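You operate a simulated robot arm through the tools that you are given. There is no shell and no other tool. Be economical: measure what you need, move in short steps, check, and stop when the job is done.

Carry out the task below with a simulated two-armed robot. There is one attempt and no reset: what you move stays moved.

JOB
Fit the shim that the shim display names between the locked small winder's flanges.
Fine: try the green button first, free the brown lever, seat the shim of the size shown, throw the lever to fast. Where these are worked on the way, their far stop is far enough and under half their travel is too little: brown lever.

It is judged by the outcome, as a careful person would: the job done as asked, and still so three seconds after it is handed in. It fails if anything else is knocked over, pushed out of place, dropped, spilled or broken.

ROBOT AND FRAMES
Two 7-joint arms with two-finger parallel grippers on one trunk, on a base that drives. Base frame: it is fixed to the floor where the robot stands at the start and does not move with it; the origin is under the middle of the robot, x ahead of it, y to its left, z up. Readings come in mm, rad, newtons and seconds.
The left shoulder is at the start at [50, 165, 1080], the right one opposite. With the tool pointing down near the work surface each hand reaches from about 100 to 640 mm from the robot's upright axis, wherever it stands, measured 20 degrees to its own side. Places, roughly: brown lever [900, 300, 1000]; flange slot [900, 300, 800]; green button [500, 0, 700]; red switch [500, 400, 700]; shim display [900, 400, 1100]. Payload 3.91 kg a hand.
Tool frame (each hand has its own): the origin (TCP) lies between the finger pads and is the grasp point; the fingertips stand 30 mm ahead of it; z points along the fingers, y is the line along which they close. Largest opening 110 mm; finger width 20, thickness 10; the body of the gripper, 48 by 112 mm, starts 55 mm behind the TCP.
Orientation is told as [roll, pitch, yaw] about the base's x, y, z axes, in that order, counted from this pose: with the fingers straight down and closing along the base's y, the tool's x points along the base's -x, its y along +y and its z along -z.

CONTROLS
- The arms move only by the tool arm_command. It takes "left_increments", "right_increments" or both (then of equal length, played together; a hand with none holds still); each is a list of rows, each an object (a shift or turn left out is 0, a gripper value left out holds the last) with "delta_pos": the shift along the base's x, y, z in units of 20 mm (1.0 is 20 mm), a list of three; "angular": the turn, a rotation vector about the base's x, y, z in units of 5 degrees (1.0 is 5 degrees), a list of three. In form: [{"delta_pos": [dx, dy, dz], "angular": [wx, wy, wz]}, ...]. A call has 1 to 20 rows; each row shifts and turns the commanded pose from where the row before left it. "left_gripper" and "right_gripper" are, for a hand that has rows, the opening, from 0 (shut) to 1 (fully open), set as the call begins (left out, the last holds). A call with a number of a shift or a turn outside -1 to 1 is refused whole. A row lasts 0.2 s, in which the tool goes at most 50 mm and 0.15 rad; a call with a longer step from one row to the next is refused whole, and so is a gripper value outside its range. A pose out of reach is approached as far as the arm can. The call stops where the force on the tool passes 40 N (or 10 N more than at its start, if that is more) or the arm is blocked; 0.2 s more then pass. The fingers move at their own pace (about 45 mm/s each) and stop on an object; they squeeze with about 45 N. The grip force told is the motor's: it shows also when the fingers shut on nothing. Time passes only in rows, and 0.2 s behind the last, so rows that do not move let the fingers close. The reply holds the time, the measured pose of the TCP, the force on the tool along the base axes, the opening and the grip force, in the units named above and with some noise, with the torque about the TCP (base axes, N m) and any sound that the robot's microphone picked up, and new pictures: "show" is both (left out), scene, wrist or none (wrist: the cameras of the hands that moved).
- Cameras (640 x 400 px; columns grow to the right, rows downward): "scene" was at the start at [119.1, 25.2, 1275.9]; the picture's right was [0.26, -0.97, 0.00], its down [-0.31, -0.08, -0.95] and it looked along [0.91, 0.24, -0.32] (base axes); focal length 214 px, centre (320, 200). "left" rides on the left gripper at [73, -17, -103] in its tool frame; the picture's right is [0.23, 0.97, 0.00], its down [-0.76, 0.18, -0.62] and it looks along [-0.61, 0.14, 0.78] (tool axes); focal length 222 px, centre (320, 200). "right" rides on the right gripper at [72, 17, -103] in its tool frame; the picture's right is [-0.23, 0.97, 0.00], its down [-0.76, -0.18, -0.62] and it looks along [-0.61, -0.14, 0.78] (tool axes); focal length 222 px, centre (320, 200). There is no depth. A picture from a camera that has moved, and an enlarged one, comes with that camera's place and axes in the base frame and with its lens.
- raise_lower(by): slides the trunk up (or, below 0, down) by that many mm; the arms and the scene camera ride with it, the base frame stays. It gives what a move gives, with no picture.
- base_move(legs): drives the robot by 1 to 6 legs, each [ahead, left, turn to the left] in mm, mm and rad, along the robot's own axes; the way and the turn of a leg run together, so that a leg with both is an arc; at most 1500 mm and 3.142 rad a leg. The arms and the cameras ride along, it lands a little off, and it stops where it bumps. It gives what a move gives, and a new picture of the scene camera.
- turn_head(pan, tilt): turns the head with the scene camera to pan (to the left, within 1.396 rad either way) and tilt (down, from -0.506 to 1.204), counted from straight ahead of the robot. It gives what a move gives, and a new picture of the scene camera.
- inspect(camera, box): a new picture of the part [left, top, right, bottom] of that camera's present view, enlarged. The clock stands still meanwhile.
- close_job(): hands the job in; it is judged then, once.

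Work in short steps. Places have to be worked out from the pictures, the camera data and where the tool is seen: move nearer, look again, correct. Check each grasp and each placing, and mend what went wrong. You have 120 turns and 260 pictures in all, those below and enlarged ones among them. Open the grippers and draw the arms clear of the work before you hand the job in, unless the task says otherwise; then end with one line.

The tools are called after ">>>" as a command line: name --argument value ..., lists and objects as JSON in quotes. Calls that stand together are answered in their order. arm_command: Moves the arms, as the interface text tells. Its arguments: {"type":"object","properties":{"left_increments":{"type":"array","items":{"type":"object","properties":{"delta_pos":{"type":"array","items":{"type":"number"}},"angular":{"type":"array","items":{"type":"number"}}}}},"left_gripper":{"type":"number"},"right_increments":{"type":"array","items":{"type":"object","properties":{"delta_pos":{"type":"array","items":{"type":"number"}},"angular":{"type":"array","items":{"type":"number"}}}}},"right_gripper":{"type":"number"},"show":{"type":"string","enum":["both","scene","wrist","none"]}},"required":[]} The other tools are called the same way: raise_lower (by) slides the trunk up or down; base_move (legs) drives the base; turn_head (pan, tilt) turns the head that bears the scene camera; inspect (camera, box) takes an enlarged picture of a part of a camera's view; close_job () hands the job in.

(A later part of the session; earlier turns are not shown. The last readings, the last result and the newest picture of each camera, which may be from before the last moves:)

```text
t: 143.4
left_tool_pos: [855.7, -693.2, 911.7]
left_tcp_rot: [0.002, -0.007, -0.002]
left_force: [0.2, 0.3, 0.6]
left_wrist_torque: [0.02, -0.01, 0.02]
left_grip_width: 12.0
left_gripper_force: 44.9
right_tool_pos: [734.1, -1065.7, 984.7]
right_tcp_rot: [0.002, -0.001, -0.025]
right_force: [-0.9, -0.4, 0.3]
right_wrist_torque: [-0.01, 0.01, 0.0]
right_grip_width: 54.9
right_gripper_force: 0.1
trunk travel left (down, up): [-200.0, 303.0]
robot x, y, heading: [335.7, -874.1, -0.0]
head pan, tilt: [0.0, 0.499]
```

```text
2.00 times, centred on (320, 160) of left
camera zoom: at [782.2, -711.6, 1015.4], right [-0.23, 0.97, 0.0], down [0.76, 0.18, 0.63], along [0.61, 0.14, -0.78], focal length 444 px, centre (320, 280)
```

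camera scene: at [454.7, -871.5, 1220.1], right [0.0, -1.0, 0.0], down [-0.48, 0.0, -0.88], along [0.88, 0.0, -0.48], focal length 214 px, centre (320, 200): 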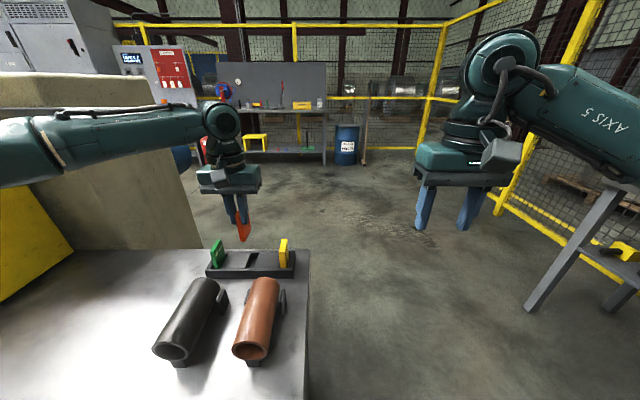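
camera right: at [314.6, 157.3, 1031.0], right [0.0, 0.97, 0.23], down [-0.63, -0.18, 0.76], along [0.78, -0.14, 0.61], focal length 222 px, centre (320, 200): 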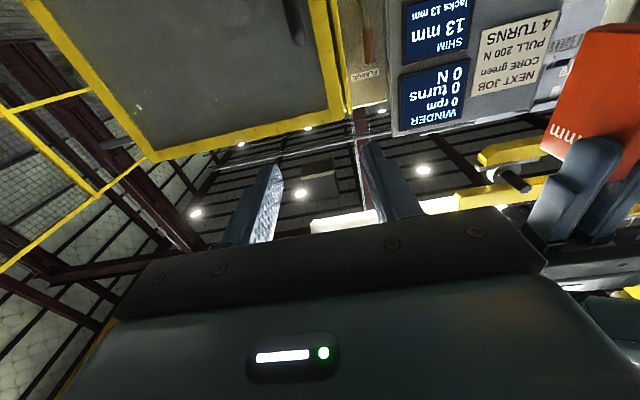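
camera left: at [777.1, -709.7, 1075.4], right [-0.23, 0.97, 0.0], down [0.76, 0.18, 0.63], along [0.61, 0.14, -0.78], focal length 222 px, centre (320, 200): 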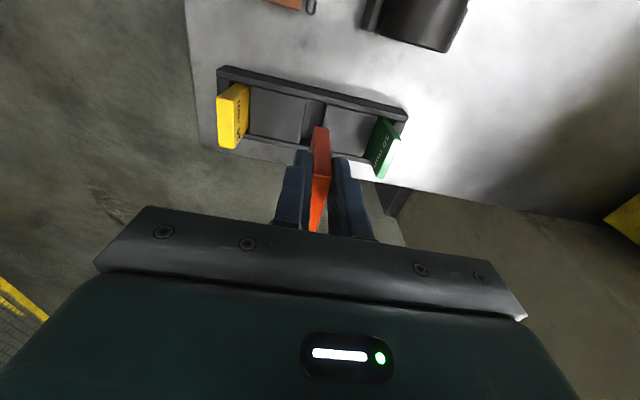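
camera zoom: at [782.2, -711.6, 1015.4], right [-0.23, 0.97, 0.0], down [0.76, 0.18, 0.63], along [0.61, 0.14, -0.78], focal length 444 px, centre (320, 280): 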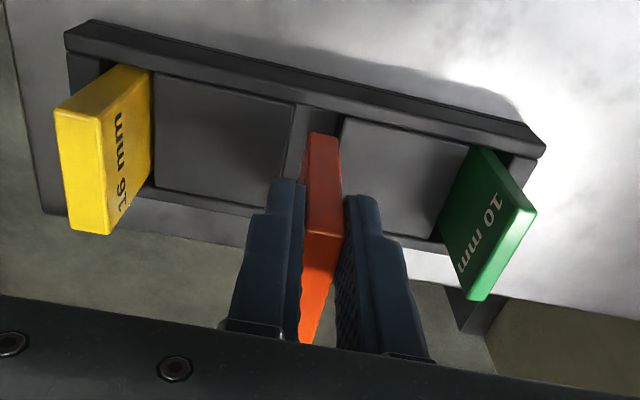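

Alignment in y looks right; x is ~3 mm short of the pick pose. Small forward nudge, then check.

>>> arm_command --left_increments '[{"delta_pos": [0.2, -0.03, 0]}]' --show "none"

>>> raise_lower --by -26

>>> inspect --camera "left" --box '[220, 60, 420, 200]'

```text
t: 143.8
left_tool_pos: [856.0, -692.6, 912.2]
left_tcp_rot: [0.002, -0.009, -0.003]
left_force: [-0.3, -0.2, -0.7]
left_wrist_torque: [0.01, 0.0, -0.05]
left_grip_width: 12.4
left_gripper_force: 45.1
right_tool_pos: [733.3, -1066.2, 984.7]
right_tcp_rot: [0.001, -0.003, -0.024]
right_force: [0.6, -0.5, 0.0]
right_wrist_torque: [-0.01, 0.0, 0.01]
right_grip_width: 54.9
right_gripper_force: 0.0
trunk travel left (down, up): [-200.0, 303.0]
robot x, y, heading: [334.4, -872.1, -0.002]
head pan, tilt: [0.0, 0.499]
```

```text
t: 144.5
left_tool_pos: [857.5, -693.0, 885.2]
left_tcp_rot: [0.001, -0.009, -0.003]
left_force: [0.8, -0.1, -0.5]
left_wrist_torque: [0.0, -0.01, 0.03]
left_grip_width: 12.4
left_gripper_force: 44.9
right_tool_pos: [734.7, -1066.1, 959.2]
right_tcp_rot: [0.002, -0.002, -0.024]
right_force: [0.5, 0.6, -0.1]
right_wrist_torque: [0.0, 0.01, 0.01]
right_grip_width: 54.9
right_gripper_force: 0.1
trunk travel left (down, up): [-174.0, 329.0]
robot x, y, heading: [335.6, -871.7, 0.001]
head pan, tilt: [0.0, 0.499]
```

```text
2.86 times, centred on (320, 130) of left
camera zoom: at [783.6, -710.4, 988.8], right [-0.23, 0.97, 0.0], down [0.76, 0.18, 0.63], along [0.61, 0.14, -0.78], focal length 635 px, centre (320, 400)
```

zoom: 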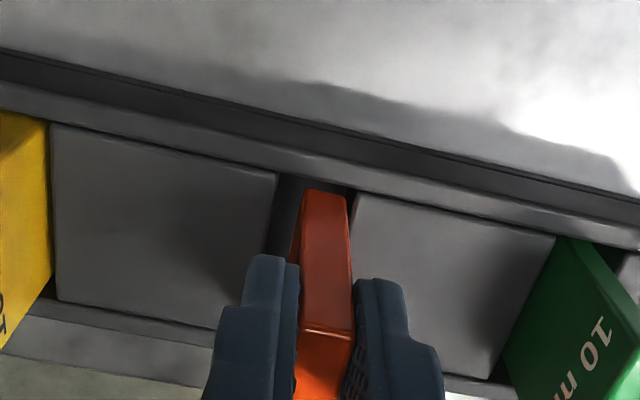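

>>> raise_lower --by -19

>>> arm_command --left_increments '[{}, {}, {}]' --left_gripper 0.4 --show "none"

>>> inspect --camera "left" --box '[200, 60, 440, 240]'

```text
t: 145.2
left_tool_pos: [857.6, -692.1, 865.7]
left_tcp_rot: [0.002, -0.008, 0.0]
left_force: [0.2, 0.0, 0.3]
left_wrist_torque: [0.01, 0.0, 0.02]
left_grip_width: 12.1
left_gripper_force: 44.9
right_tool_pos: [734.1, -1064.8, 939.7]
right_tcp_rot: [0.002, -0.003, -0.025]
right_force: [0.9, 0.2, -0.5]
right_wrist_torque: [-0.04, -0.03, -0.01]
right_grip_width: 54.9
right_gripper_force: 0.0
trunk travel left (down, up): [-155.0, 348.0]
robot x, y, heading: [334.0, -872.4, -0.003]
head pan, tilt: [0.0, 0.499]
```

```text
t: 146.0
left_tool_pos: [857.6, -692.0, 865.7]
left_tcp_rot: [0.002, -0.009, -0.002]
left_force: [0.1, 0.2, 0.0]
left_wrist_torque: [-0.02, -0.01, -0.01]
left_grip_width: 44.1
left_gripper_force: 0.1
right_tool_pos: [735.8, -1066.3, 940.3]
right_tcp_rot: [0.001, -0.003, -0.025]
right_force: [0.3, 0.4, -0.3]
right_wrist_torque: [0.03, 0.06, -0.01]
right_grip_width: 55.0
right_gripper_force: 0.1
trunk travel left (down, up): [-155.0, 348.0]
robot x, y, heading: [334.8, -871.6, -0.001]
head pan, tilt: [0.0, 0.499]
```

```text
2.22 times, centred on (320, 150) of left
camera zoom: at [783.7, -710.3, 969.7], right [-0.23, 0.97, 0.0], down [0.76, 0.18, 0.63], along [0.61, 0.14, -0.78], focal length 494 px, centre (320, 311)
```

zoom: 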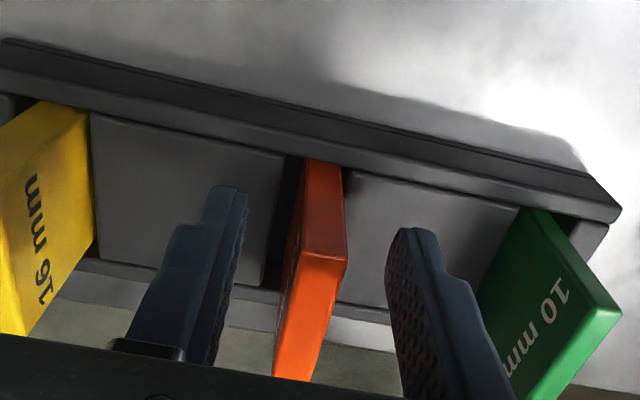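

Shim is back in its tray, upright. I'll raise the trunk, tuck the left arm back, and shift the robot left so that the right hand can take it.

>>> raise_lower --by 200

>>> arm_command --left_increments '[{"delta_pos": [-1, 0.2, 0.5]}, {"delta_pos": [-1, 0.2, 0.5]}, {"delta_pos": [-1, 0.2, 0.5]}, {"delta_pos": [-1, 0.2, 0.5]}, {"delta_pos": [-1, 0.2, 0.5]}, {"delta_pos": [-1, 0.2, 0.5]}, {"delta_pos": [-1, 0.2, 0]}, {"delta_pos": [-1, 0.2, 0]}, {"delta_pos": [-1, 0.2, 0]}, {"delta_pos": [-1, 0.2, 0]}]' --show "none"

>>> base_move --legs '[[-120, 0, 0], [0, 345, 0], [85, 0, 0]]'

```text
t: 148.2
left_tool_pos: [858.3, -692.3, 1065.9]
left_tcp_rot: [0.001, -0.008, -0.002]
left_force: [0.0, -0.2, 0.2]
left_wrist_torque: [-0.01, 0.03, 0.0]
left_grip_width: 43.8
left_gripper_force: 0.2
right_tool_pos: [735.1, -1065.6, 1139.9]
right_tcp_rot: [0.001, -0.002, -0.025]
right_force: [-0.4, 0.6, -0.3]
right_wrist_torque: [-0.01, -0.02, 0.0]
right_grip_width: 55.2
right_gripper_force: 0.1
trunk travel left (down, up): [-355.0, 148.0]
robot x, y, heading: [336.9, -873.8, -0.002]
head pan, tilt: [0.0, 0.499]
```

```text
t: 150.4
left_tool_pos: [654.4, -653.2, 1128.9]
left_tcp_rot: [0.002, -0.008, -0.001]
left_force: [-0.5, 0.2, -0.4]
left_wrist_torque: [-0.04, 0.02, 0.02]
left_grip_width: 43.8
left_gripper_force: 0.0
right_tool_pos: [733.5, -1065.7, 1139.6]
right_tcp_rot: [0.002, -0.003, -0.025]
right_force: [0.9, 0.5, 0.5]
right_wrist_torque: [-0.02, 0.0, 0.0]
right_grip_width: 55.1
right_gripper_force: 0.0
trunk travel left (down, up): [-355.0, 148.0]
robot x, y, heading: [334.3, -873.0, 0.0]
head pan, tilt: [0.0, 0.499]
```

```text
t: 155.7
left_tool_pos: [613.2, -303.9, 1128.7]
left_tcp_rot: [0.003, -0.011, -0.005]
left_force: [0.2, -1.3, -0.6]
left_wrist_torque: [0.0, 0.02, 0.03]
left_grip_width: 44.0
left_gripper_force: 0.2
right_tool_pos: [691.1, -716.3, 1141.5]
right_tcp_rot: [0.0, -0.004, -0.026]
right_force: [-0.4, 0.1, 0.0]
right_wrist_torque: [0.02, -0.03, 0.05]
right_grip_width: 54.9
right_gripper_force: 0.1
trunk travel left (down, up): [-355.0, 148.0]
robot x, y, heading: [293.4, -521.7, -0.006]
head pan, tilt: [0.0, 0.499]
stopped in leg 3: the robot was blocked; the commanded pose is now the measured one
camera scene: at [412.0, -521.7, 1316.0], right [0.0, -1.0, 0.0], down [-0.48, 0.0, -0.88], along [0.88, 0.0, -0.48], focal length 214 px, centre (320, 200)
```

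scene: 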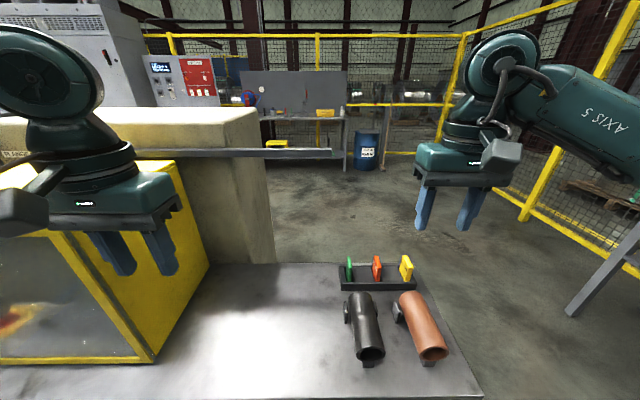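

The base is blocked at x≈293 here. The right hand now goes over the orange shim (target (862, −694), z 960).

>>> arm_command --right_increments '[{"delta_pos": [0.85, 0.11, -0.9], "angular": [0, 0, 0.3]}, {"delta_pos": [0.85, 0.11, -0.9]}, {"delta_pos": [0.85, 0.11, -0.9]}, {"delta_pos": [0.85, 0.11, -0.9]}, {"delta_pos": [0.85, 0.11, -0.9]}, {"delta_pos": [0.85, 0.11, -0.9]}, {"delta_pos": [0.85, 0.11, -0.9]}, {"delta_pos": [0.85, 0.11, -0.9]}, {"delta_pos": [0.85, 0.11, -0.9]}, {"delta_pos": [0.85, 0.11, -0.9]}]' --show "wrist"

>>> inspect --camera "right" --box '[160, 60, 480, 260]'

```text
t: 157.9
left_tool_pos: [612.0, -304.4, 1129.3]
left_tcp_rot: [0.002, -0.016, -0.004]
left_force: [-0.1, -0.6, -0.4]
left_wrist_torque: [-0.02, -0.02, -0.01]
left_grip_width: 44.0
left_gripper_force: 0.0
right_tool_pos: [860.9, -696.1, 964.2]
right_tcp_rot: [-0.001, -0.008, -0.001]
right_force: [0.3, 0.0, 0.1]
right_wrist_torque: [0.02, -0.02, -0.01]
right_grip_width: 55.1
right_gripper_force: 0.0
trunk travel left (down, up): [-355.0, 148.0]
robot x, y, heading: [295.6, -519.4, -0.003]
head pan, tilt: [0.0, 0.499]
camera right: at [788.2, -677.7, 1066.4], right [0.23, 0.97, 0.0], down [0.76, -0.18, 0.63], along [0.61, -0.14, -0.78], focal length 222 px, centre (320, 200)
```

right: 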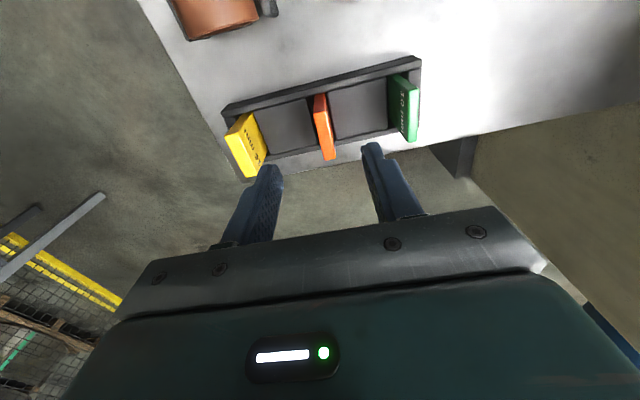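

```text
2.00 times, centred on (320, 160) of right
camera zoom: at [788.2, -677.7, 1066.4], right [0.23, 0.97, 0.0], down [0.76, -0.18, 0.63], along [0.61, -0.14, -0.78], focal length 444 px, centre (320, 280)
```

zoom: 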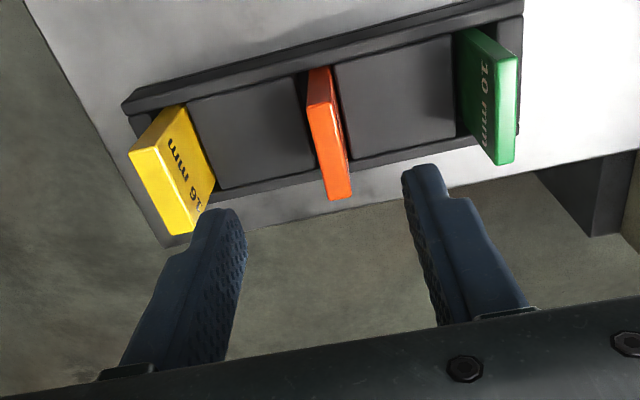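

The right hand reached easily. Shim is at x 852–899, y≈−692.5; I'll shift y +3.5 mm, descend to z 864 and close.

>>> arm_command --right_increments '[{"delta_pos": [0.05, 0.18, -1]}, {"delta_pos": [0, 0, -1]}, {"delta_pos": [0, 0, -1]}, {"delta_pos": [0, 0, -1]}, {"delta_pos": [0, 0, -1]}]' --show "none"

>>> inspect --camera "right" --box '[200, 60, 440, 240]'

```text
t: 159.1
left_tool_pos: [613.4, -303.7, 1129.4]
left_tcp_rot: [0.002, -0.016, -0.006]
left_force: [-0.1, 1.1, 0.1]
left_wrist_torque: [0.03, 0.0, -0.04]
left_grip_width: 44.1
left_gripper_force: 0.0
right_tool_pos: [864.2, -691.0, 862.2]
right_tcp_rot: [0.002, -0.008, -0.002]
right_force: [0.1, -0.8, 0.6]
right_wrist_torque: [-0.02, -0.01, 0.0]
right_grip_width: 55.1
right_gripper_force: 0.0
trunk travel left (down, up): [-355.0, 148.0]
robot x, y, heading: [294.2, -519.7, -0.01]
head pan, tilt: [0.0, 0.499]
```

```text
2.22 times, centred on (320, 150) of right
camera zoom: at [790.8, -674.3, 966.0], right [0.23, 0.97, 0.0], down [0.76, -0.18, 0.63], along [0.61, -0.14, -0.78], focal length 494 px, centre (320, 311)
```

zoom: 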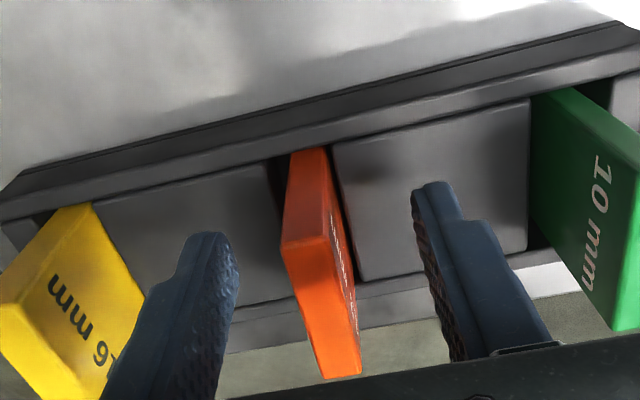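

>>> arm_command --right_increments '[{}, {}, {}, {}]' --right_gripper 0 --show "none"

>>> arm_command --right_increments '[{"delta_pos": [0, 0, 1]}, {"delta_pos": [0, 0, 1]}, {"delta_pos": [0, 0, 1]}, {"delta_pos": [0, 0, 1]}, {"delta_pos": [0, 0, 1]}, {"delta_pos": [-0.5, 0, 1]}, {"delta_pos": [-0.5, 0, 1]}, {"delta_pos": [-1, 0, 1]}, {"delta_pos": [-1, 0, 1]}, {"delta_pos": [-1, 0, 1]}, {"delta_pos": [-1, 0, 1]}, {"delta_pos": [-1, 0, 1]}, {"delta_pos": [-1, 0, 1]}, {"delta_pos": [-1, 0, 1]}, {"delta_pos": [-1, 0, 1]}, {"delta_pos": [-1, 0, 0]}]' --show "both"

```text
t: 160.1
left_tool_pos: [611.8, -303.8, 1130.6]
left_tcp_rot: [0.001, -0.016, -0.005]
left_force: [-0.1, -0.3, -0.5]
left_wrist_torque: [-0.01, 0.0, 0.0]
left_grip_width: 44.1
left_gripper_force: 0.1
right_tool_pos: [863.5, -691.3, 864.3]
right_tcp_rot: [0.002, -0.008, -0.002]
right_force: [-0.1, -0.6, -1.0]
right_wrist_torque: [-0.02, 0.01, 0.01]
right_grip_width: 12.1
right_gripper_force: 45.0
trunk travel left (down, up): [-355.0, 148.0]
robot x, y, heading: [298.1, -519.7, -0.005]
head pan, tilt: [0.0, 0.499]
```

```text
t: 163.5
left_tool_pos: [611.5, -303.2, 1130.8]
left_tcp_rot: [0.001, -0.017, -0.004]
left_force: [-0.1, 0.6, 1.0]
left_wrist_torque: [0.0, 0.02, 0.01]
left_grip_width: 43.8
left_gripper_force: 0.1
right_tool_pos: [659.9, -691.1, 1163.8]
right_tcp_rot: [0.002, -0.007, 0.0]
right_force: [0.3, -0.3, -0.1]
right_wrist_torque: [0.04, -0.02, 0.0]
right_grip_width: 12.1
right_gripper_force: 45.4
trunk travel left (down, up): [-355.0, 148.0]
robot x, y, heading: [294.4, -519.5, -0.003]
head pan, tilt: [0.0, 0.499]
camera scene: at [410.1, -521.2, 1315.8], right [-0.01, -1.0, 0.0], down [-0.47, 0.0, -0.88], along [0.88, -0.01, -0.47], focal length 214 px, centre (320, 200)
camera right: at [586.5, -673.4, 1265.5], right [0.23, 0.97, 0.0], down [0.76, -0.18, 0.63], along [0.61, -0.14, -0.78], focal length 222 px, centre (320, 200)
```

scene: 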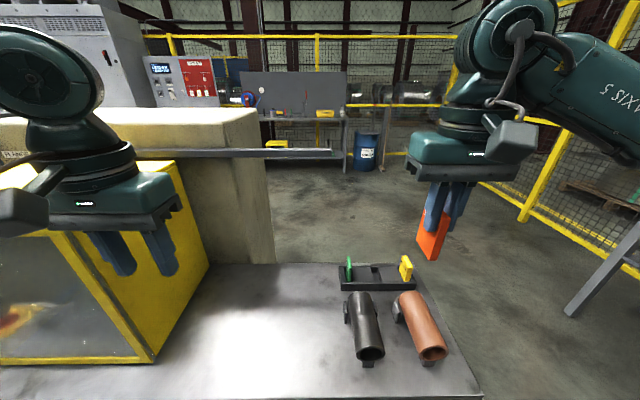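
right: 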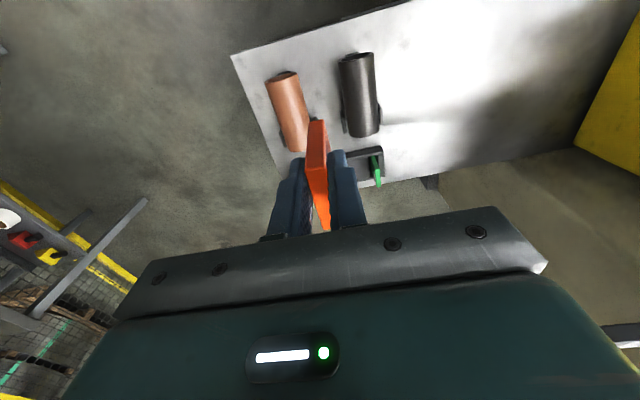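

Shim in the right hand. Now back off and drive left to y≈448, then look around for clearance on the left.

>>> base_move --legs '[[-210, 0, 0.003], [0, 967, 0]]'

>>> turn_head --pan 0.7 --tilt 0.6

```text
t: 173.3
left_tool_pos: [418.0, 646.2, 1127.9]
left_tcp_rot: [0.003, -0.009, -0.008]
left_force: [0.5, -0.7, 0.9]
left_wrist_torque: [-0.04, 0.0, 0.01]
left_grip_width: 44.1
left_gripper_force: 0.1
right_tool_pos: [465.7, 259.2, 1159.4]
right_tcp_rot: [0.002, -0.001, -0.002]
right_force: [0.9, 0.4, -0.6]
right_wrist_torque: [-0.01, 0.03, 0.01]
right_grip_width: 12.2
right_gripper_force: 45.4
trunk travel left (down, up): [-355.0, 148.0]
robot x, y, heading: [96.3, 428.3, -0.005]
head pan, tilt: [0.0, 0.499]
camera scene: at [217.1, 428.9, 1315.1], right [-0.01, -1.0, 0.0], down [-0.48, 0.0, -0.88], along [0.88, -0.01, -0.48], focal length 214 px, centre (320, 200)
```

scene: 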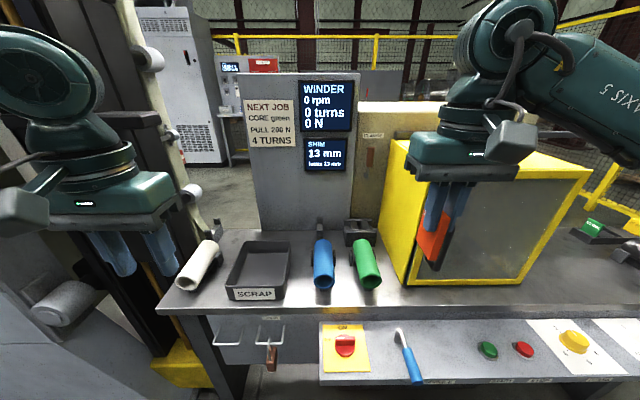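

```text
t: 174.4
left_tool_pos: [417.6, 646.6, 1127.9]
left_tcp_rot: [0.002, -0.008, -0.006]
left_force: [-0.9, -0.8, -0.1]
left_wrist_torque: [0.02, 0.0, 0.0]
left_grip_width: 43.8
left_gripper_force: 0.1
right_tool_pos: [466.1, 259.5, 1161.5]
right_tcp_rot: [0.001, -0.001, -0.002]
right_force: [0.1, 0.4, 0.0]
right_wrist_torque: [-0.01, 0.01, 0.0]
right_grip_width: 12.0
right_gripper_force: 45.0
trunk travel left (down, up): [-355.0, 148.0]
robot x, y, heading: [96.5, 430.7, -0.006]
head pan, tilt: [0.7, 0.6]
camera scene: at [194.2, 485.9, 1306.0], right [0.64, -0.77, 0.0], down [-0.43, -0.36, -0.83], along [0.64, 0.53, -0.56], focal length 214 px, centre (320, 200)
```

scene: 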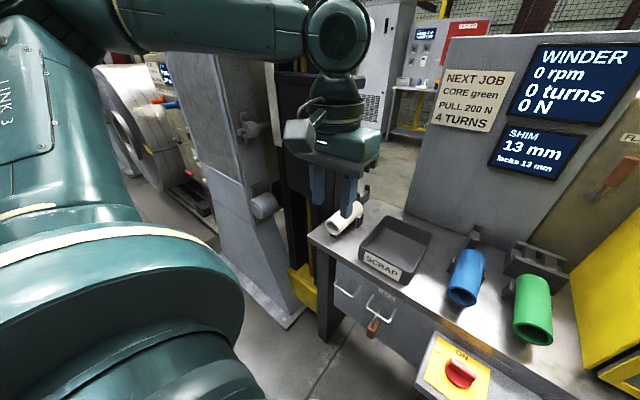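

The left side is clear enough. I'll shift the right hand to y≈285 (away from the guard) and drive ahead 200 mm.

>>> arm_command --right_increments '[{"delta_pos": [0, 0.65, 0]}, {"delta_pos": [0, 0.65, 0]}]' --show "none"

>>> turn_head --pan -0.15 --tilt 0.55

>>> base_move --legs '[[198, 0, 0.005]]'

>>> inspect --camera "right" --box '[160, 40, 480, 240]'

```text
t: 175.0
left_tool_pos: [418.9, 646.7, 1128.4]
left_tcp_rot: [0.001, -0.009, -0.008]
left_force: [0.1, -0.6, -0.3]
left_wrist_torque: [-0.02, 0.01, 0.0]
left_grip_width: 43.9
left_gripper_force: 0.1
right_tool_pos: [465.3, 285.2, 1158.6]
right_tcp_rot: [0.0, -0.001, -0.002]
right_force: [0.4, -0.7, -0.8]
right_wrist_torque: [-0.02, 0.0, 0.02]
right_grip_width: 12.0
right_gripper_force: 45.1
trunk travel left (down, up): [-355.0, 148.0]
robot x, y, heading: [99.0, 430.3, -0.008]
head pan, tilt: [0.7, 0.6]
```

```text
t: 176.2
left_tool_pos: [417.5, 645.9, 1128.7]
left_tcp_rot: [0.003, -0.009, -0.008]
left_force: [0.5, 0.3, 0.0]
left_wrist_torque: [0.01, 0.0, 0.07]
left_grip_width: 43.9
left_gripper_force: 0.1
right_tool_pos: [464.9, 284.4, 1159.7]
right_tcp_rot: [0.003, -0.003, 0.0]
right_force: [0.6, 0.0, -0.5]
right_wrist_torque: [-0.01, 0.02, -0.01]
right_grip_width: 12.1
right_gripper_force: 45.2
trunk travel left (down, up): [-355.0, 148.0]
robot x, y, heading: [96.6, 430.0, -0.005]
head pan, tilt: [-0.15, 0.55]
camera scene: at [214.9, 415.5, 1310.5], right [-0.16, -0.99, 0.0], down [-0.52, 0.08, -0.85], along [0.84, -0.13, -0.52], focal length 214 px, centre (320, 200)
```

scene: 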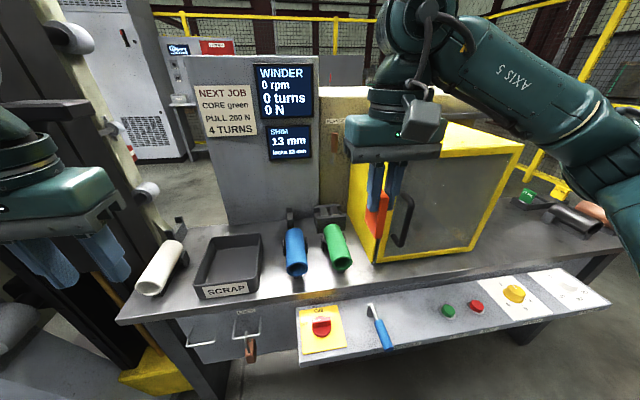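

```text
t: 177.9
left_tool_pos: [608.5, 647.6, 1130.5]
left_tcp_rot: [0.003, -0.012, -0.002]
left_force: [-0.1, 0.1, 0.6]
left_wrist_torque: [0.04, 0.02, 0.0]
left_grip_width: 43.8
left_gripper_force: 0.1
right_tool_pos: [658.7, 286.2, 1160.0]
right_tcp_rot: [0.0, -0.004, 0.005]
right_force: [-0.7, -0.3, 0.0]
right_wrist_torque: [0.01, 0.03, 0.0]
right_grip_width: 11.9
right_gripper_force: 44.5
trunk travel left (down, up): [-355.0, 148.0]
robot x, y, heading: [292.2, 424.6, 0.0]
head pan, tilt: [-0.15, 0.55]
stopped in leg 1: the robot was blocked; the commanded pose is now the measured one
camera scene: at [407.0, 415.4, 1311.1], right [-0.15, -0.99, 0.0], down [-0.51, 0.08, -0.85], along [0.84, -0.13, -0.52], focal length 214 px, centre (320, 200)
```

scene: 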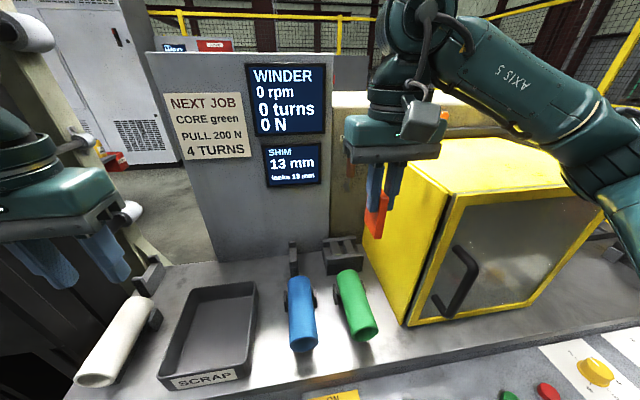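

```text
2.00 times, centred on (320, 140) of right
camera zoom: at [586.2, 303.4, 1263.4], right [0.22, 0.97, 0.0], down [0.76, -0.17, 0.63], along [0.61, -0.14, -0.78], focal length 444 px, centre (320, 320)
```

zoom: 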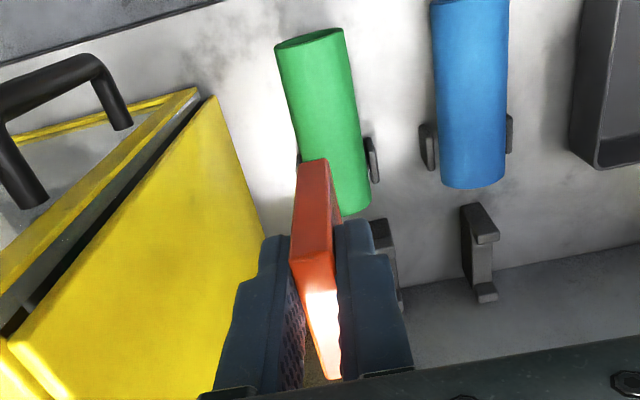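

Recomputing from earlier views, the plates span x≈849–899 at y≈274 with their tops at z≈852, nearer than I thought. I'll bring the right hand to (780, 276, 1040) for a close look.

>>> arm_command --right_increments '[{"delta_pos": [0.8, 0, -0.8]}, {"delta_pos": [0.8, 0, -0.8]}, {"delta_pos": [0.8, 0, -0.8]}, {"delta_pos": [0.8, 0, -0.8]}, {"delta_pos": [0.8, -0.2, -0.8]}, {"delta_pos": [0.8, -0.2, -0.8]}, {"delta_pos": [0.8, 0, -0.8]}]' --show "both"

>>> inspect --camera "right" --box '[220, 60, 420, 240]'

```text
t: 179.7
left_tool_pos: [601.5, 649.6, 1130.0]
left_tcp_rot: [-0.004, -0.022, -0.004]
left_force: [-0.1, 0.1, -0.1]
left_wrist_torque: [0.0, -0.03, 0.01]
left_grip_width: 43.7
left_gripper_force: 0.0
right_tool_pos: [768.1, 276.5, 1087.9]
right_tcp_rot: [0.014, -0.092, -0.007]
right_force: [0.8, -0.9, -0.5]
right_wrist_torque: [-0.02, 0.01, 0.01]
right_grip_width: 12.1
right_gripper_force: 44.8
trunk travel left (down, up): [-355.0, 148.0]
robot x, y, heading: [294.2, 429.1, -0.002]
head pan, tilt: [-0.15, 0.55]
stopped in row 7 (right hand): the arm was blocked; the commanded pose is now the measured one
camera scene: at [396.1, 420.1, 1310.3], right [-0.15, -0.99, 0.0], down [-0.5, 0.08, -0.86], along [0.85, -0.13, -0.51], focal length 214 px, centre (320, 200)
camera right: at [687.2, 292.9, 1183.2], right [0.23, 0.97, 0.03], down [0.7, -0.19, 0.69], along [0.68, -0.14, -0.72], focal length 222 px, centre (320, 200)
```

scene: 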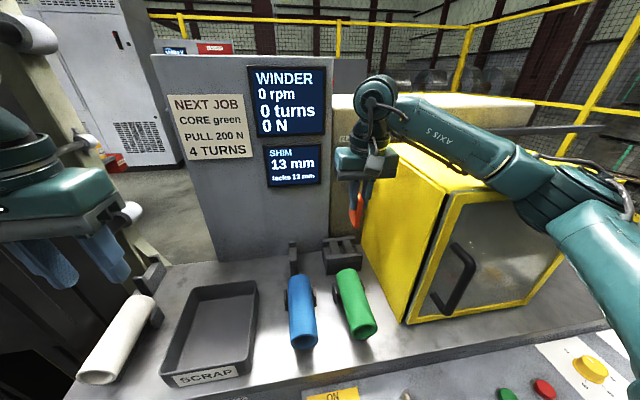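
right: 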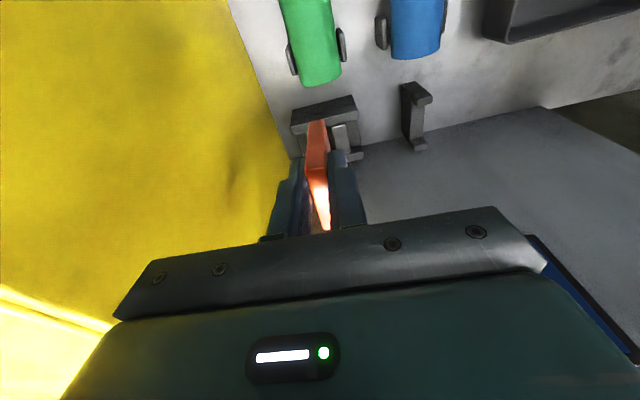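

```text
2.22 times, centred on (320, 150) of right
camera zoom: at [687.2, 292.9, 1183.2], right [0.23, 0.97, 0.03], down [0.7, -0.19, 0.69], along [0.68, -0.14, -0.72], focal length 494 px, centre (320, 311)
```

zoom: 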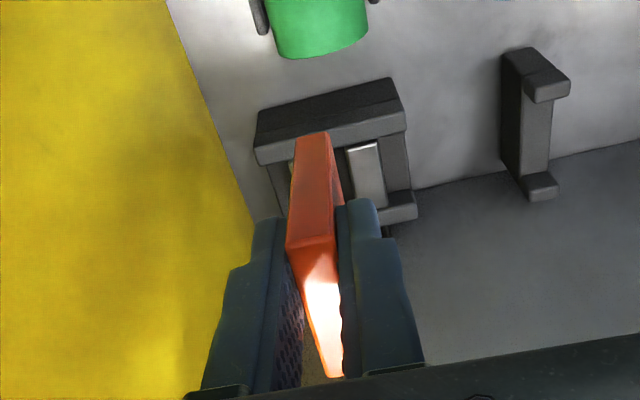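

The right forearm came to rest on the guard top, so the right arm can't serve this slot. I'll lift it off right away. The left arm with a pitched-forward hand can reach the slot, so the shim has to be re-picked from the tray that way.

>>> arm_command --right_increments '[{"delta_pos": [-0.3, 0, 1]}, {"delta_pos": [-0.5, 0, 1]}, {"delta_pos": [-0.8, 0, 1], "angular": [0, 0.5, 0]}, {"delta_pos": [-1, 0, 0.8], "angular": [0, 0.55, 0]}, {"delta_pos": [-1, 0, 0]}, {"delta_pos": [-1, 0, 0]}, {"delta_pos": [-1, 0, 0]}]' --show "scene"

```text
t: 181.3
left_tool_pos: [609.3, 644.9, 1129.7]
left_tcp_rot: [0.005, -0.014, -0.002]
left_force: [-0.1, 0.4, 0.1]
left_wrist_torque: [-0.01, -0.01, -0.02]
left_grip_width: 44.1
left_gripper_force: 0.0
right_tool_pos: [663.8, 272.4, 1148.9]
right_tcp_rot: [0.013, 0.031, -0.001]
right_force: [0.2, 0.3, -1.1]
right_wrist_torque: [0.06, -0.01, 0.03]
right_grip_width: 11.8
right_gripper_force: 44.9
trunk travel left (down, up): [-355.0, 148.0]
robot x, y, heading: [293.7, 425.4, -0.005]
head pan, tilt: [-0.15, 0.55]
camera scene: at [405.6, 412.6, 1311.1], right [-0.15, -0.99, 0.0], down [-0.51, 0.08, -0.86], along [0.85, -0.13, -0.52], focal length 214 px, centre (320, 200)
```

scene: 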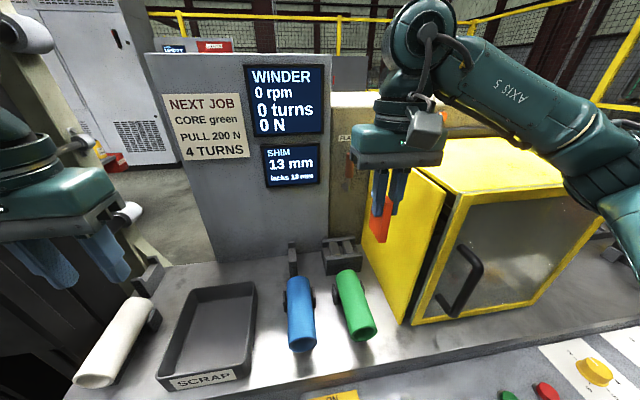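

Guard is unmoved. Driving back to the tray with the shim in the right hand.

>>> base_move --legs '[[-200, 0, 0.005], [0, -946, 0]]'

>>> base_move --legs '[[197, 0, 0]]'

```text
t: 191.1
left_tool_pos: [413.9, -295.4, 1126.5]
left_tcp_rot: [0.002, -0.006, -0.005]
left_force: [0.0, 0.0, -0.6]
left_wrist_torque: [-0.02, 0.01, -0.02]
left_grip_width: 44.1
left_gripper_force: 0.2
right_tool_pos: [467.9, -668.2, 1146.5]
right_tcp_rot: [0.012, 0.038, -0.003]
right_force: [0.1, 0.2, -0.6]
right_wrist_torque: [-0.01, 0.01, -0.02]
right_grip_width: 12.3
right_gripper_force: 45.1
trunk travel left (down, up): [-355.0, 148.0]
robot x, y, heading: [92.8, -513.3, -0.002]
head pan, tilt: [-0.15, 0.55]
camera scene: at [211.4, -526.5, 1310.5], right [-0.15, -0.99, 0.0], down [-0.52, 0.08, -0.85], along [0.84, -0.13, -0.52], focal length 214 px, centre (320, 200)
```

scene: 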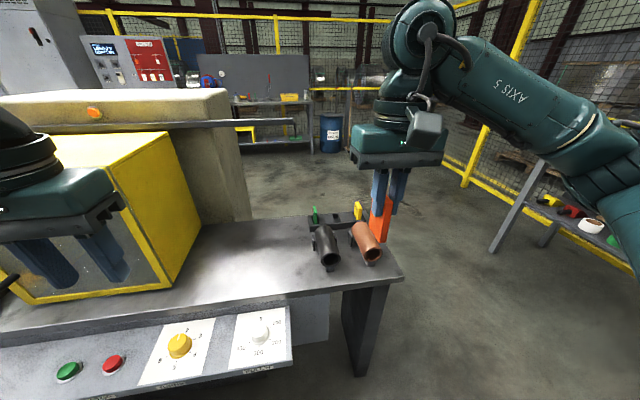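

```text
t: 192.7
left_tool_pos: [610.0, -296.9, 1128.1]
left_tcp_rot: [0.001, -0.007, -0.003]
left_force: [0.3, -0.5, -0.8]
left_wrist_torque: [-0.01, 0.01, 0.01]
left_grip_width: 44.3
left_gripper_force: 0.0
right_tool_pos: [662.8, -669.0, 1144.9]
right_tcp_rot: [0.015, 0.037, -0.006]
right_force: [-0.3, 0.0, -1.3]
right_wrist_torque: [-0.02, 0.05, -0.01]
right_grip_width: 12.1
right_gripper_force: 45.3
trunk travel left (down, up): [-355.0, 148.0]
robot x, y, heading: [287.4, -516.0, -0.009]
head pan, tilt: [-0.15, 0.55]
camera scene: at [407.4, -527.4, 1310.4], right [-0.15, -0.99, 0.0], down [-0.52, 0.08, -0.85], along [0.84, -0.13, -0.52], focal length 214 px, centre (320, 200)
```

scene: 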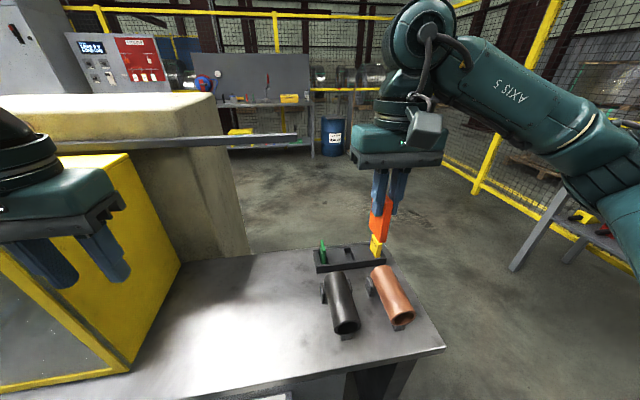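

>>> arm_command --right_increments '[{"delta_pos": [0.912, -0.1, -0.93], "angular": [-0.15, -0.5, 0]}, {"delta_pos": [0.912, -0.1, -0.93]}, {"delta_pos": [0.912, -0.1, -0.93]}, {"delta_pos": [0.912, -0.1, -0.93]}, {"delta_pos": [0.912, -0.1, -0.93]}, {"delta_pos": [0.912, -0.1, -0.93]}, {"delta_pos": [0.912, -0.1, -0.93]}, {"delta_pos": [0.912, -0.1, -0.93]}, {"delta_pos": [0.912, -0.1, -0.93]}, {"delta_pos": [0.912, -0.1, -0.93]}, {"delta_pos": [0.912, -0.1, -0.93]}]' --show "none"

>>> inspect --camera "right" --box '[160, 60, 480, 260]'

```text
t: 195.1
left_tool_pos: [609.8, -297.1, 1127.3]
left_tcp_rot: [0.003, -0.007, -0.006]
left_force: [0.4, -0.3, 0.7]
left_wrist_torque: [0.0, 0.02, -0.01]
left_grip_width: 44.1
left_gripper_force: 0.1
right_tool_pos: [862.3, -689.6, 941.0]
right_tcp_rot: [0.0, -0.007, -0.005]
right_force: [0.5, 0.0, -0.7]
right_wrist_torque: [-0.01, 0.01, -0.04]
right_grip_width: 12.2
right_gripper_force: 44.6
trunk travel left (down, up): [-355.0, 148.0]
robot x, y, heading: [291.9, -516.6, -0.006]
head pan, tilt: [-0.15, 0.55]
```

```text
2.00 times, centred on (320, 160) of right
camera zoom: at [790.4, -672.3, 1043.0], right [0.23, 0.97, 0.0], down [0.76, -0.18, 0.63], along [0.61, -0.15, -0.78], focal length 444 px, centre (320, 280)
```

zoom: 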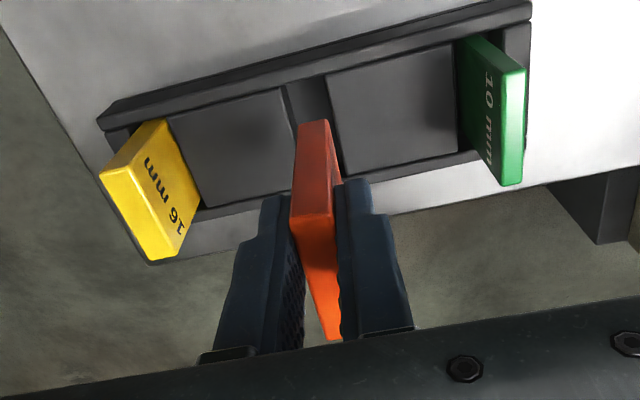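

Aligned with the empty slot. Lowering 76 mm and releasing.

>>> arm_command --right_increments '[{"delta_pos": [0.05, -0.08, -0.8]}, {"delta_pos": [0, 0, -0.8]}, {"delta_pos": [0, 0, -0.8]}, {"delta_pos": [0, 0, -0.7]}, {"delta_pos": [0, 0, -0.7]}]' --show "wrist"

```text
t: 196.3
left_tool_pos: [609.5, -297.6, 1126.8]
left_tcp_rot: [0.002, -0.01, -0.006]
left_force: [-0.2, 0.4, -0.8]
left_wrist_torque: [-0.01, 0.01, 0.0]
left_grip_width: 44.3
left_gripper_force: 0.0
right_tool_pos: [864.7, -693.0, 866.3]
right_tcp_rot: [0.0, -0.007, -0.008]
right_force: [0.0, -0.8, -1.0]
right_wrist_torque: [-0.01, 0.02, -0.01]
right_grip_width: 12.4
right_gripper_force: 45.3
trunk travel left (down, up): [-355.0, 148.0]
robot x, y, heading: [287.1, -512.2, -0.006]
head pan, tilt: [-0.15, 0.55]
camera right: at [792.0, -675.6, 969.0], right [0.23, 0.97, 0.0], down [0.76, -0.18, 0.63], along [0.61, -0.15, -0.78], focal length 222 px, centre (320, 200)
```

right: 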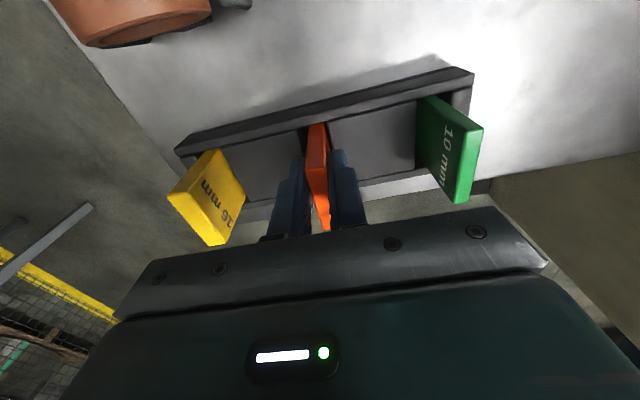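

>>> arm_command --right_increments '[{"delta_pos": [0, 0, -0.1]}, {}, {}]' --right_gripper 0.4 --show "none"

>>> arm_command --right_increments '[{"delta_pos": [0, 0, 0.5]}, {"delta_pos": [0, 0, 1]}, {"delta_pos": [0, 0, 1]}, {"delta_pos": [0, 0, 1]}, {"delta_pos": [0, 0, 1]}, {"delta_pos": [0, 0, 1]}, {"delta_pos": [0, 0, 1]}, {"delta_pos": [-0.5, 0, 1]}, {"delta_pos": [-1, 0, 1]}, {"delta_pos": [-1, 0, 1]}, {"delta_pos": [-1, 0, 1]}, {"delta_pos": [-1, 0, 1]}, {"delta_pos": [-1, 0, 1]}, {"delta_pos": [-1, 0, 1]}, {"delta_pos": [-1, 0, 1]}, {"delta_pos": [-1, 0, 0]}, {"delta_pos": [-1, 0, 0]}, {"delta_pos": [-1, 0, 0]}]' --show "scene"

```text
t: 197.1
left_tool_pos: [609.7, -296.9, 1128.5]
left_tcp_rot: [0.001, -0.009, -0.005]
left_force: [-0.1, 0.3, -0.1]
left_wrist_torque: [-0.02, 0.0, 0.01]
left_grip_width: 44.0
left_gripper_force: 0.0
right_tool_pos: [864.7, -692.6, 863.7]
right_tcp_rot: [0.001, -0.007, -0.008]
right_force: [-0.3, -0.4, -0.8]
right_wrist_torque: [-0.03, -0.01, 0.03]
right_grip_width: 44.3
right_gripper_force: 0.0
trunk travel left (down, up): [-355.0, 148.0]
robot x, y, heading: [288.2, -518.4, -0.006]
head pan, tilt: [-0.15, 0.55]
```

```text
t: 200.9
left_tool_pos: [609.4, -295.5, 1127.9]
left_tcp_rot: [0.001, -0.009, -0.004]
left_force: [0.8, 0.8, 0.6]
left_wrist_torque: [-0.03, -0.03, 0.02]
left_grip_width: 43.8
left_gripper_force: 0.0
right_tool_pos: [654.6, -694.9, 1153.4]
right_tcp_rot: [-0.001, -0.007, -0.007]
right_force: [0.1, 0.3, 0.7]
right_wrist_torque: [-0.02, 0.0, -0.03]
right_grip_width: 43.9
right_gripper_force: 0.0
trunk travel left (down, up): [-355.0, 148.0]
robot x, y, heading: [289.1, -517.1, -0.007]
head pan, tilt: [-0.15, 0.55]
camera scene: at [406.5, -527.5, 1310.5], right [-0.15, -0.99, 0.0], down [-0.52, 0.08, -0.85], along [0.84, -0.13, -0.52], focal length 214 px, centre (320, 200)
```

scene: 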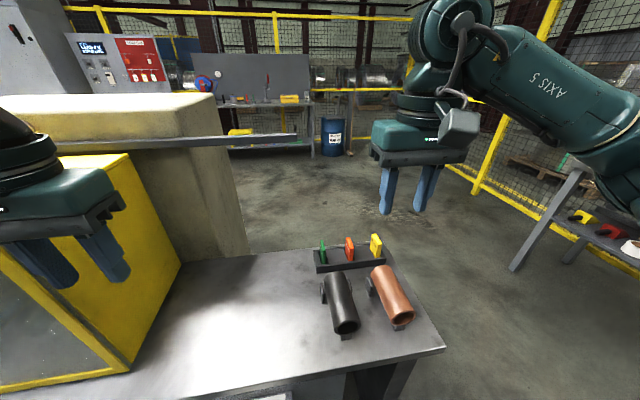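

Shim back in the tray. Now shift right so the left hand faces the tray, and pitch the left hand 35° forward.

>>> base_move --legs '[[-100, 0, 0.006], [0, -350, 0], [120, 0, 0]]'

>>> arm_command --left_increments '[{"delta_pos": [0, 0, 0.3], "angular": [0, -1, 0]}, {"delta_pos": [0, 0, 0], "angular": [0, -1, 0]}, {"delta_pos": [0.5, 0, -0.5], "angular": [0, -1, 0]}, {"delta_pos": [0.5, 0, -0.5], "angular": [0, -1, 0]}, {"delta_pos": [0.5, 0, -0.5], "angular": [0, -1, 0]}, {"delta_pos": [0.5, 0, -0.5], "angular": [0, -1, 0]}, {"delta_pos": [0.5, 0, -0.5], "angular": [0, -1, 0]}]' --left_gripper 0.5 --show "both"

```text
t: 206.1
left_tool_pos: [631.2, -641.1, 1128.0]
left_tcp_rot: [0.002, -0.009, 0.001]
left_force: [0.1, 1.0, 0.0]
left_wrist_torque: [0.01, 0.03, 0.0]
left_grip_width: 44.0
left_gripper_force: 0.0
right_tool_pos: [681.6, -1037.5, 1152.3]
right_tcp_rot: [0.0, -0.007, 0.002]
right_force: [0.2, 0.3, 0.1]
right_wrist_torque: [-0.04, 0.0, -0.04]
right_grip_width: 44.3
right_gripper_force: 0.1
trunk travel left (down, up): [-355.0, 148.0]
robot x, y, heading: [317.1, -863.3, 0.004]
head pan, tilt: [-0.15, 0.55]
camera scene: at [430.6, -873.0, 1310.4], right [-0.15, -0.99, 0.0], down [-0.52, 0.08, -0.85], along [0.84, -0.12, -0.52], focal length 214 px, centre (320, 200)
```

scene: 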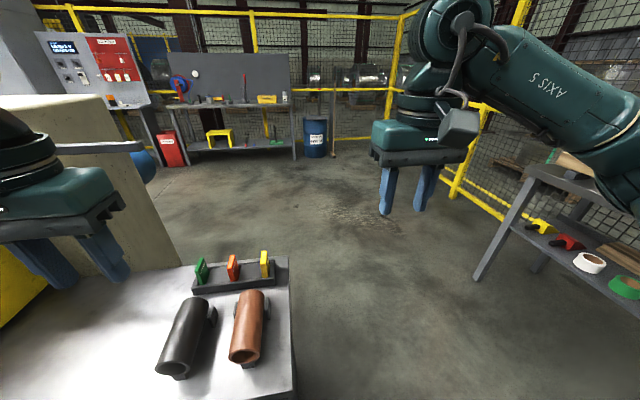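

```text
t: 207.7
left_tool_pos: [680.6, -641.2, 1083.8]
left_tcp_rot: [0.001, -0.621, 0.003]
left_force: [0.0, 0.6, 0.0]
left_wrist_torque: [0.01, -0.03, -0.02]
left_grip_width: 54.8
left_gripper_force: 0.2
right_tool_pos: [680.7, -1037.5, 1153.9]
right_tcp_rot: [0.0, -0.006, 0.001]
right_force: [0.2, 0.3, 0.5]
right_wrist_torque: [0.02, 0.02, 0.03]
right_grip_width: 43.9
right_gripper_force: 0.0
trunk travel left (down, up): [-355.0, 148.0]
robot x, y, heading: [311.8, -863.4, 0.007]
head pan, tilt: [-0.15, 0.55]
camera scene: at [429.8, -873.0, 1310.5], right [-0.15, -0.99, 0.0], down [-0.52, 0.08, -0.85], along [0.84, -0.12, -0.52], focal length 214 px, centre (320, 200)
camera left: at [560.7, -658.5, 1126.2], right [-0.19, 0.97, -0.13], down [0.26, 0.18, 0.95], along [0.95, 0.14, -0.28], focal length 222 px, centre (320, 200)
```

scene: 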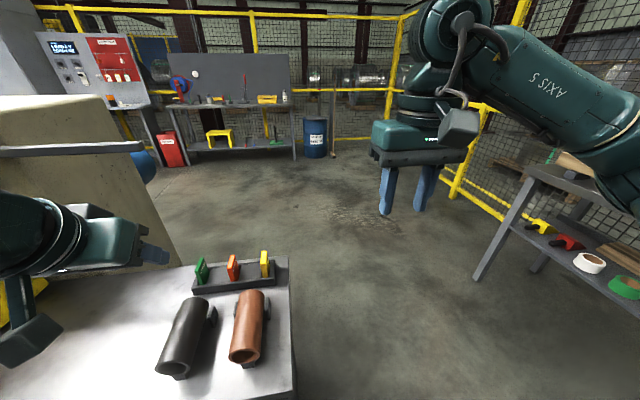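
left: 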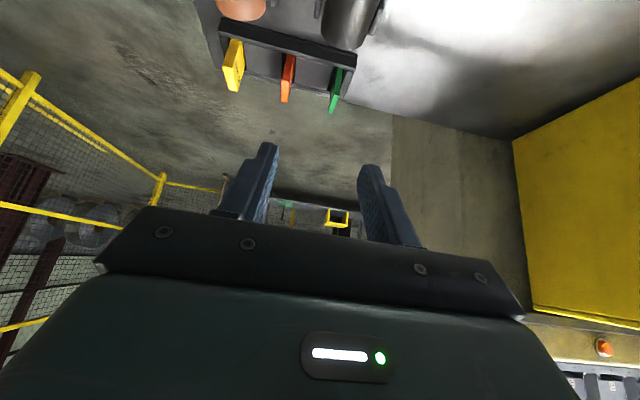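

>>> arm_command --left_increments '[{"delta_pos": [0.9, -0.26, -0.82]}, {"delta_pos": [0.9, -0.26, -0.82]}, {"delta_pos": [0.9, -0.26, -0.82]}, {"delta_pos": [0.9, -0.26, -0.82]}, {"delta_pos": [0.9, -0.26, -0.82]}, {"delta_pos": [0.9, -0.26, -0.82]}, {"delta_pos": [0.9, -0.26, -0.82]}, {"delta_pos": [0.9, -0.26, -0.82]}, {"delta_pos": [0.9, -0.26, -0.82]}, {"delta_pos": [0.9, -0.26, -0.82]}]' --show "wrist"

>>> inspect --camera "left" --box '[180, 0, 460, 200]'

>>> inspect --camera "scene" --box '[140, 160, 320, 310]'

```text
t: 209.9
left_tool_pos: [859.8, -690.6, 920.2]
left_tcp_rot: [-0.002, -0.62, 0.002]
left_force: [-0.4, 0.5, 0.4]
left_wrist_torque: [0.01, 0.0, 0.02]
left_grip_width: 55.0
left_gripper_force: 0.0
right_tool_pos: [680.9, -1037.5, 1153.6]
right_tcp_rot: [-0.001, -0.006, 0.0]
right_force: [-0.7, 0.5, -0.5]
right_wrist_torque: [0.02, -0.01, -0.02]
right_grip_width: 44.0
right_gripper_force: 0.2
trunk travel left (down, up): [-355.0, 148.0]
robot x, y, heading: [313.2, -861.4, 0.003]
head pan, tilt: [-0.15, 0.55]
camera left: at [741.0, -709.0, 963.8], right [-0.19, 0.97, -0.13], down [0.26, 0.18, 0.95], along [0.95, 0.14, -0.28], focal length 222 px, centre (320, 200)
```

left: 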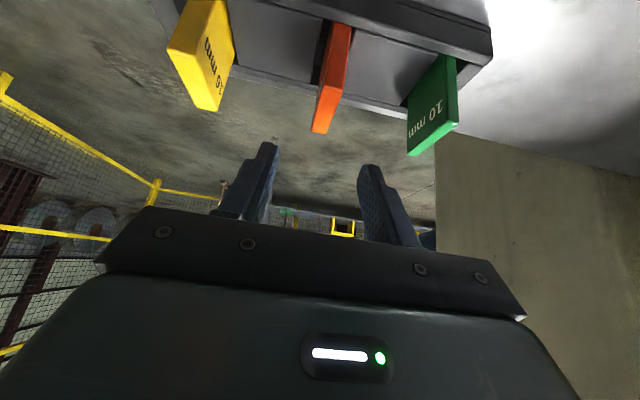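

```text
2.00 times, centred on (320, 100) of left
camera zoom: at [741.0, -709.0, 963.8], right [-0.19, 0.97, -0.13], down [0.26, 0.18, 0.95], along [0.95, 0.14, -0.28], focal length 444 px, centre (320, 400)
```

zoom: 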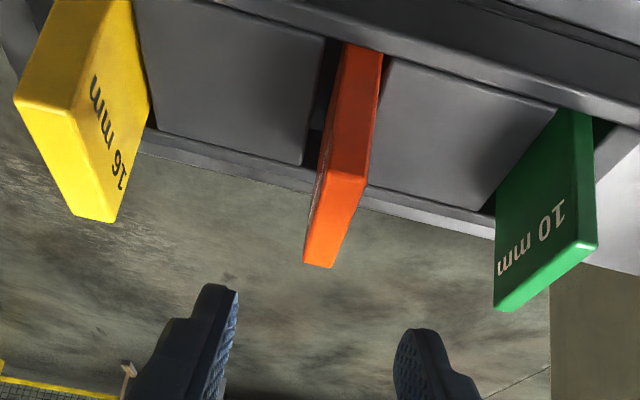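

```text
2.67 times, centred on (230, 235) of scene
camera zoom: at [429.9, -872.8, 1310.5], right [-0.15, -0.99, 0.0], down [-0.52, 0.08, -0.85], along [0.84, -0.12, -0.52], focal length 572 px, centre (560, 107)
```

zoom: 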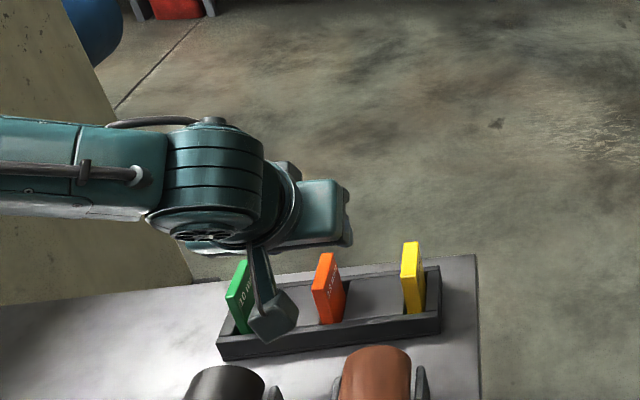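

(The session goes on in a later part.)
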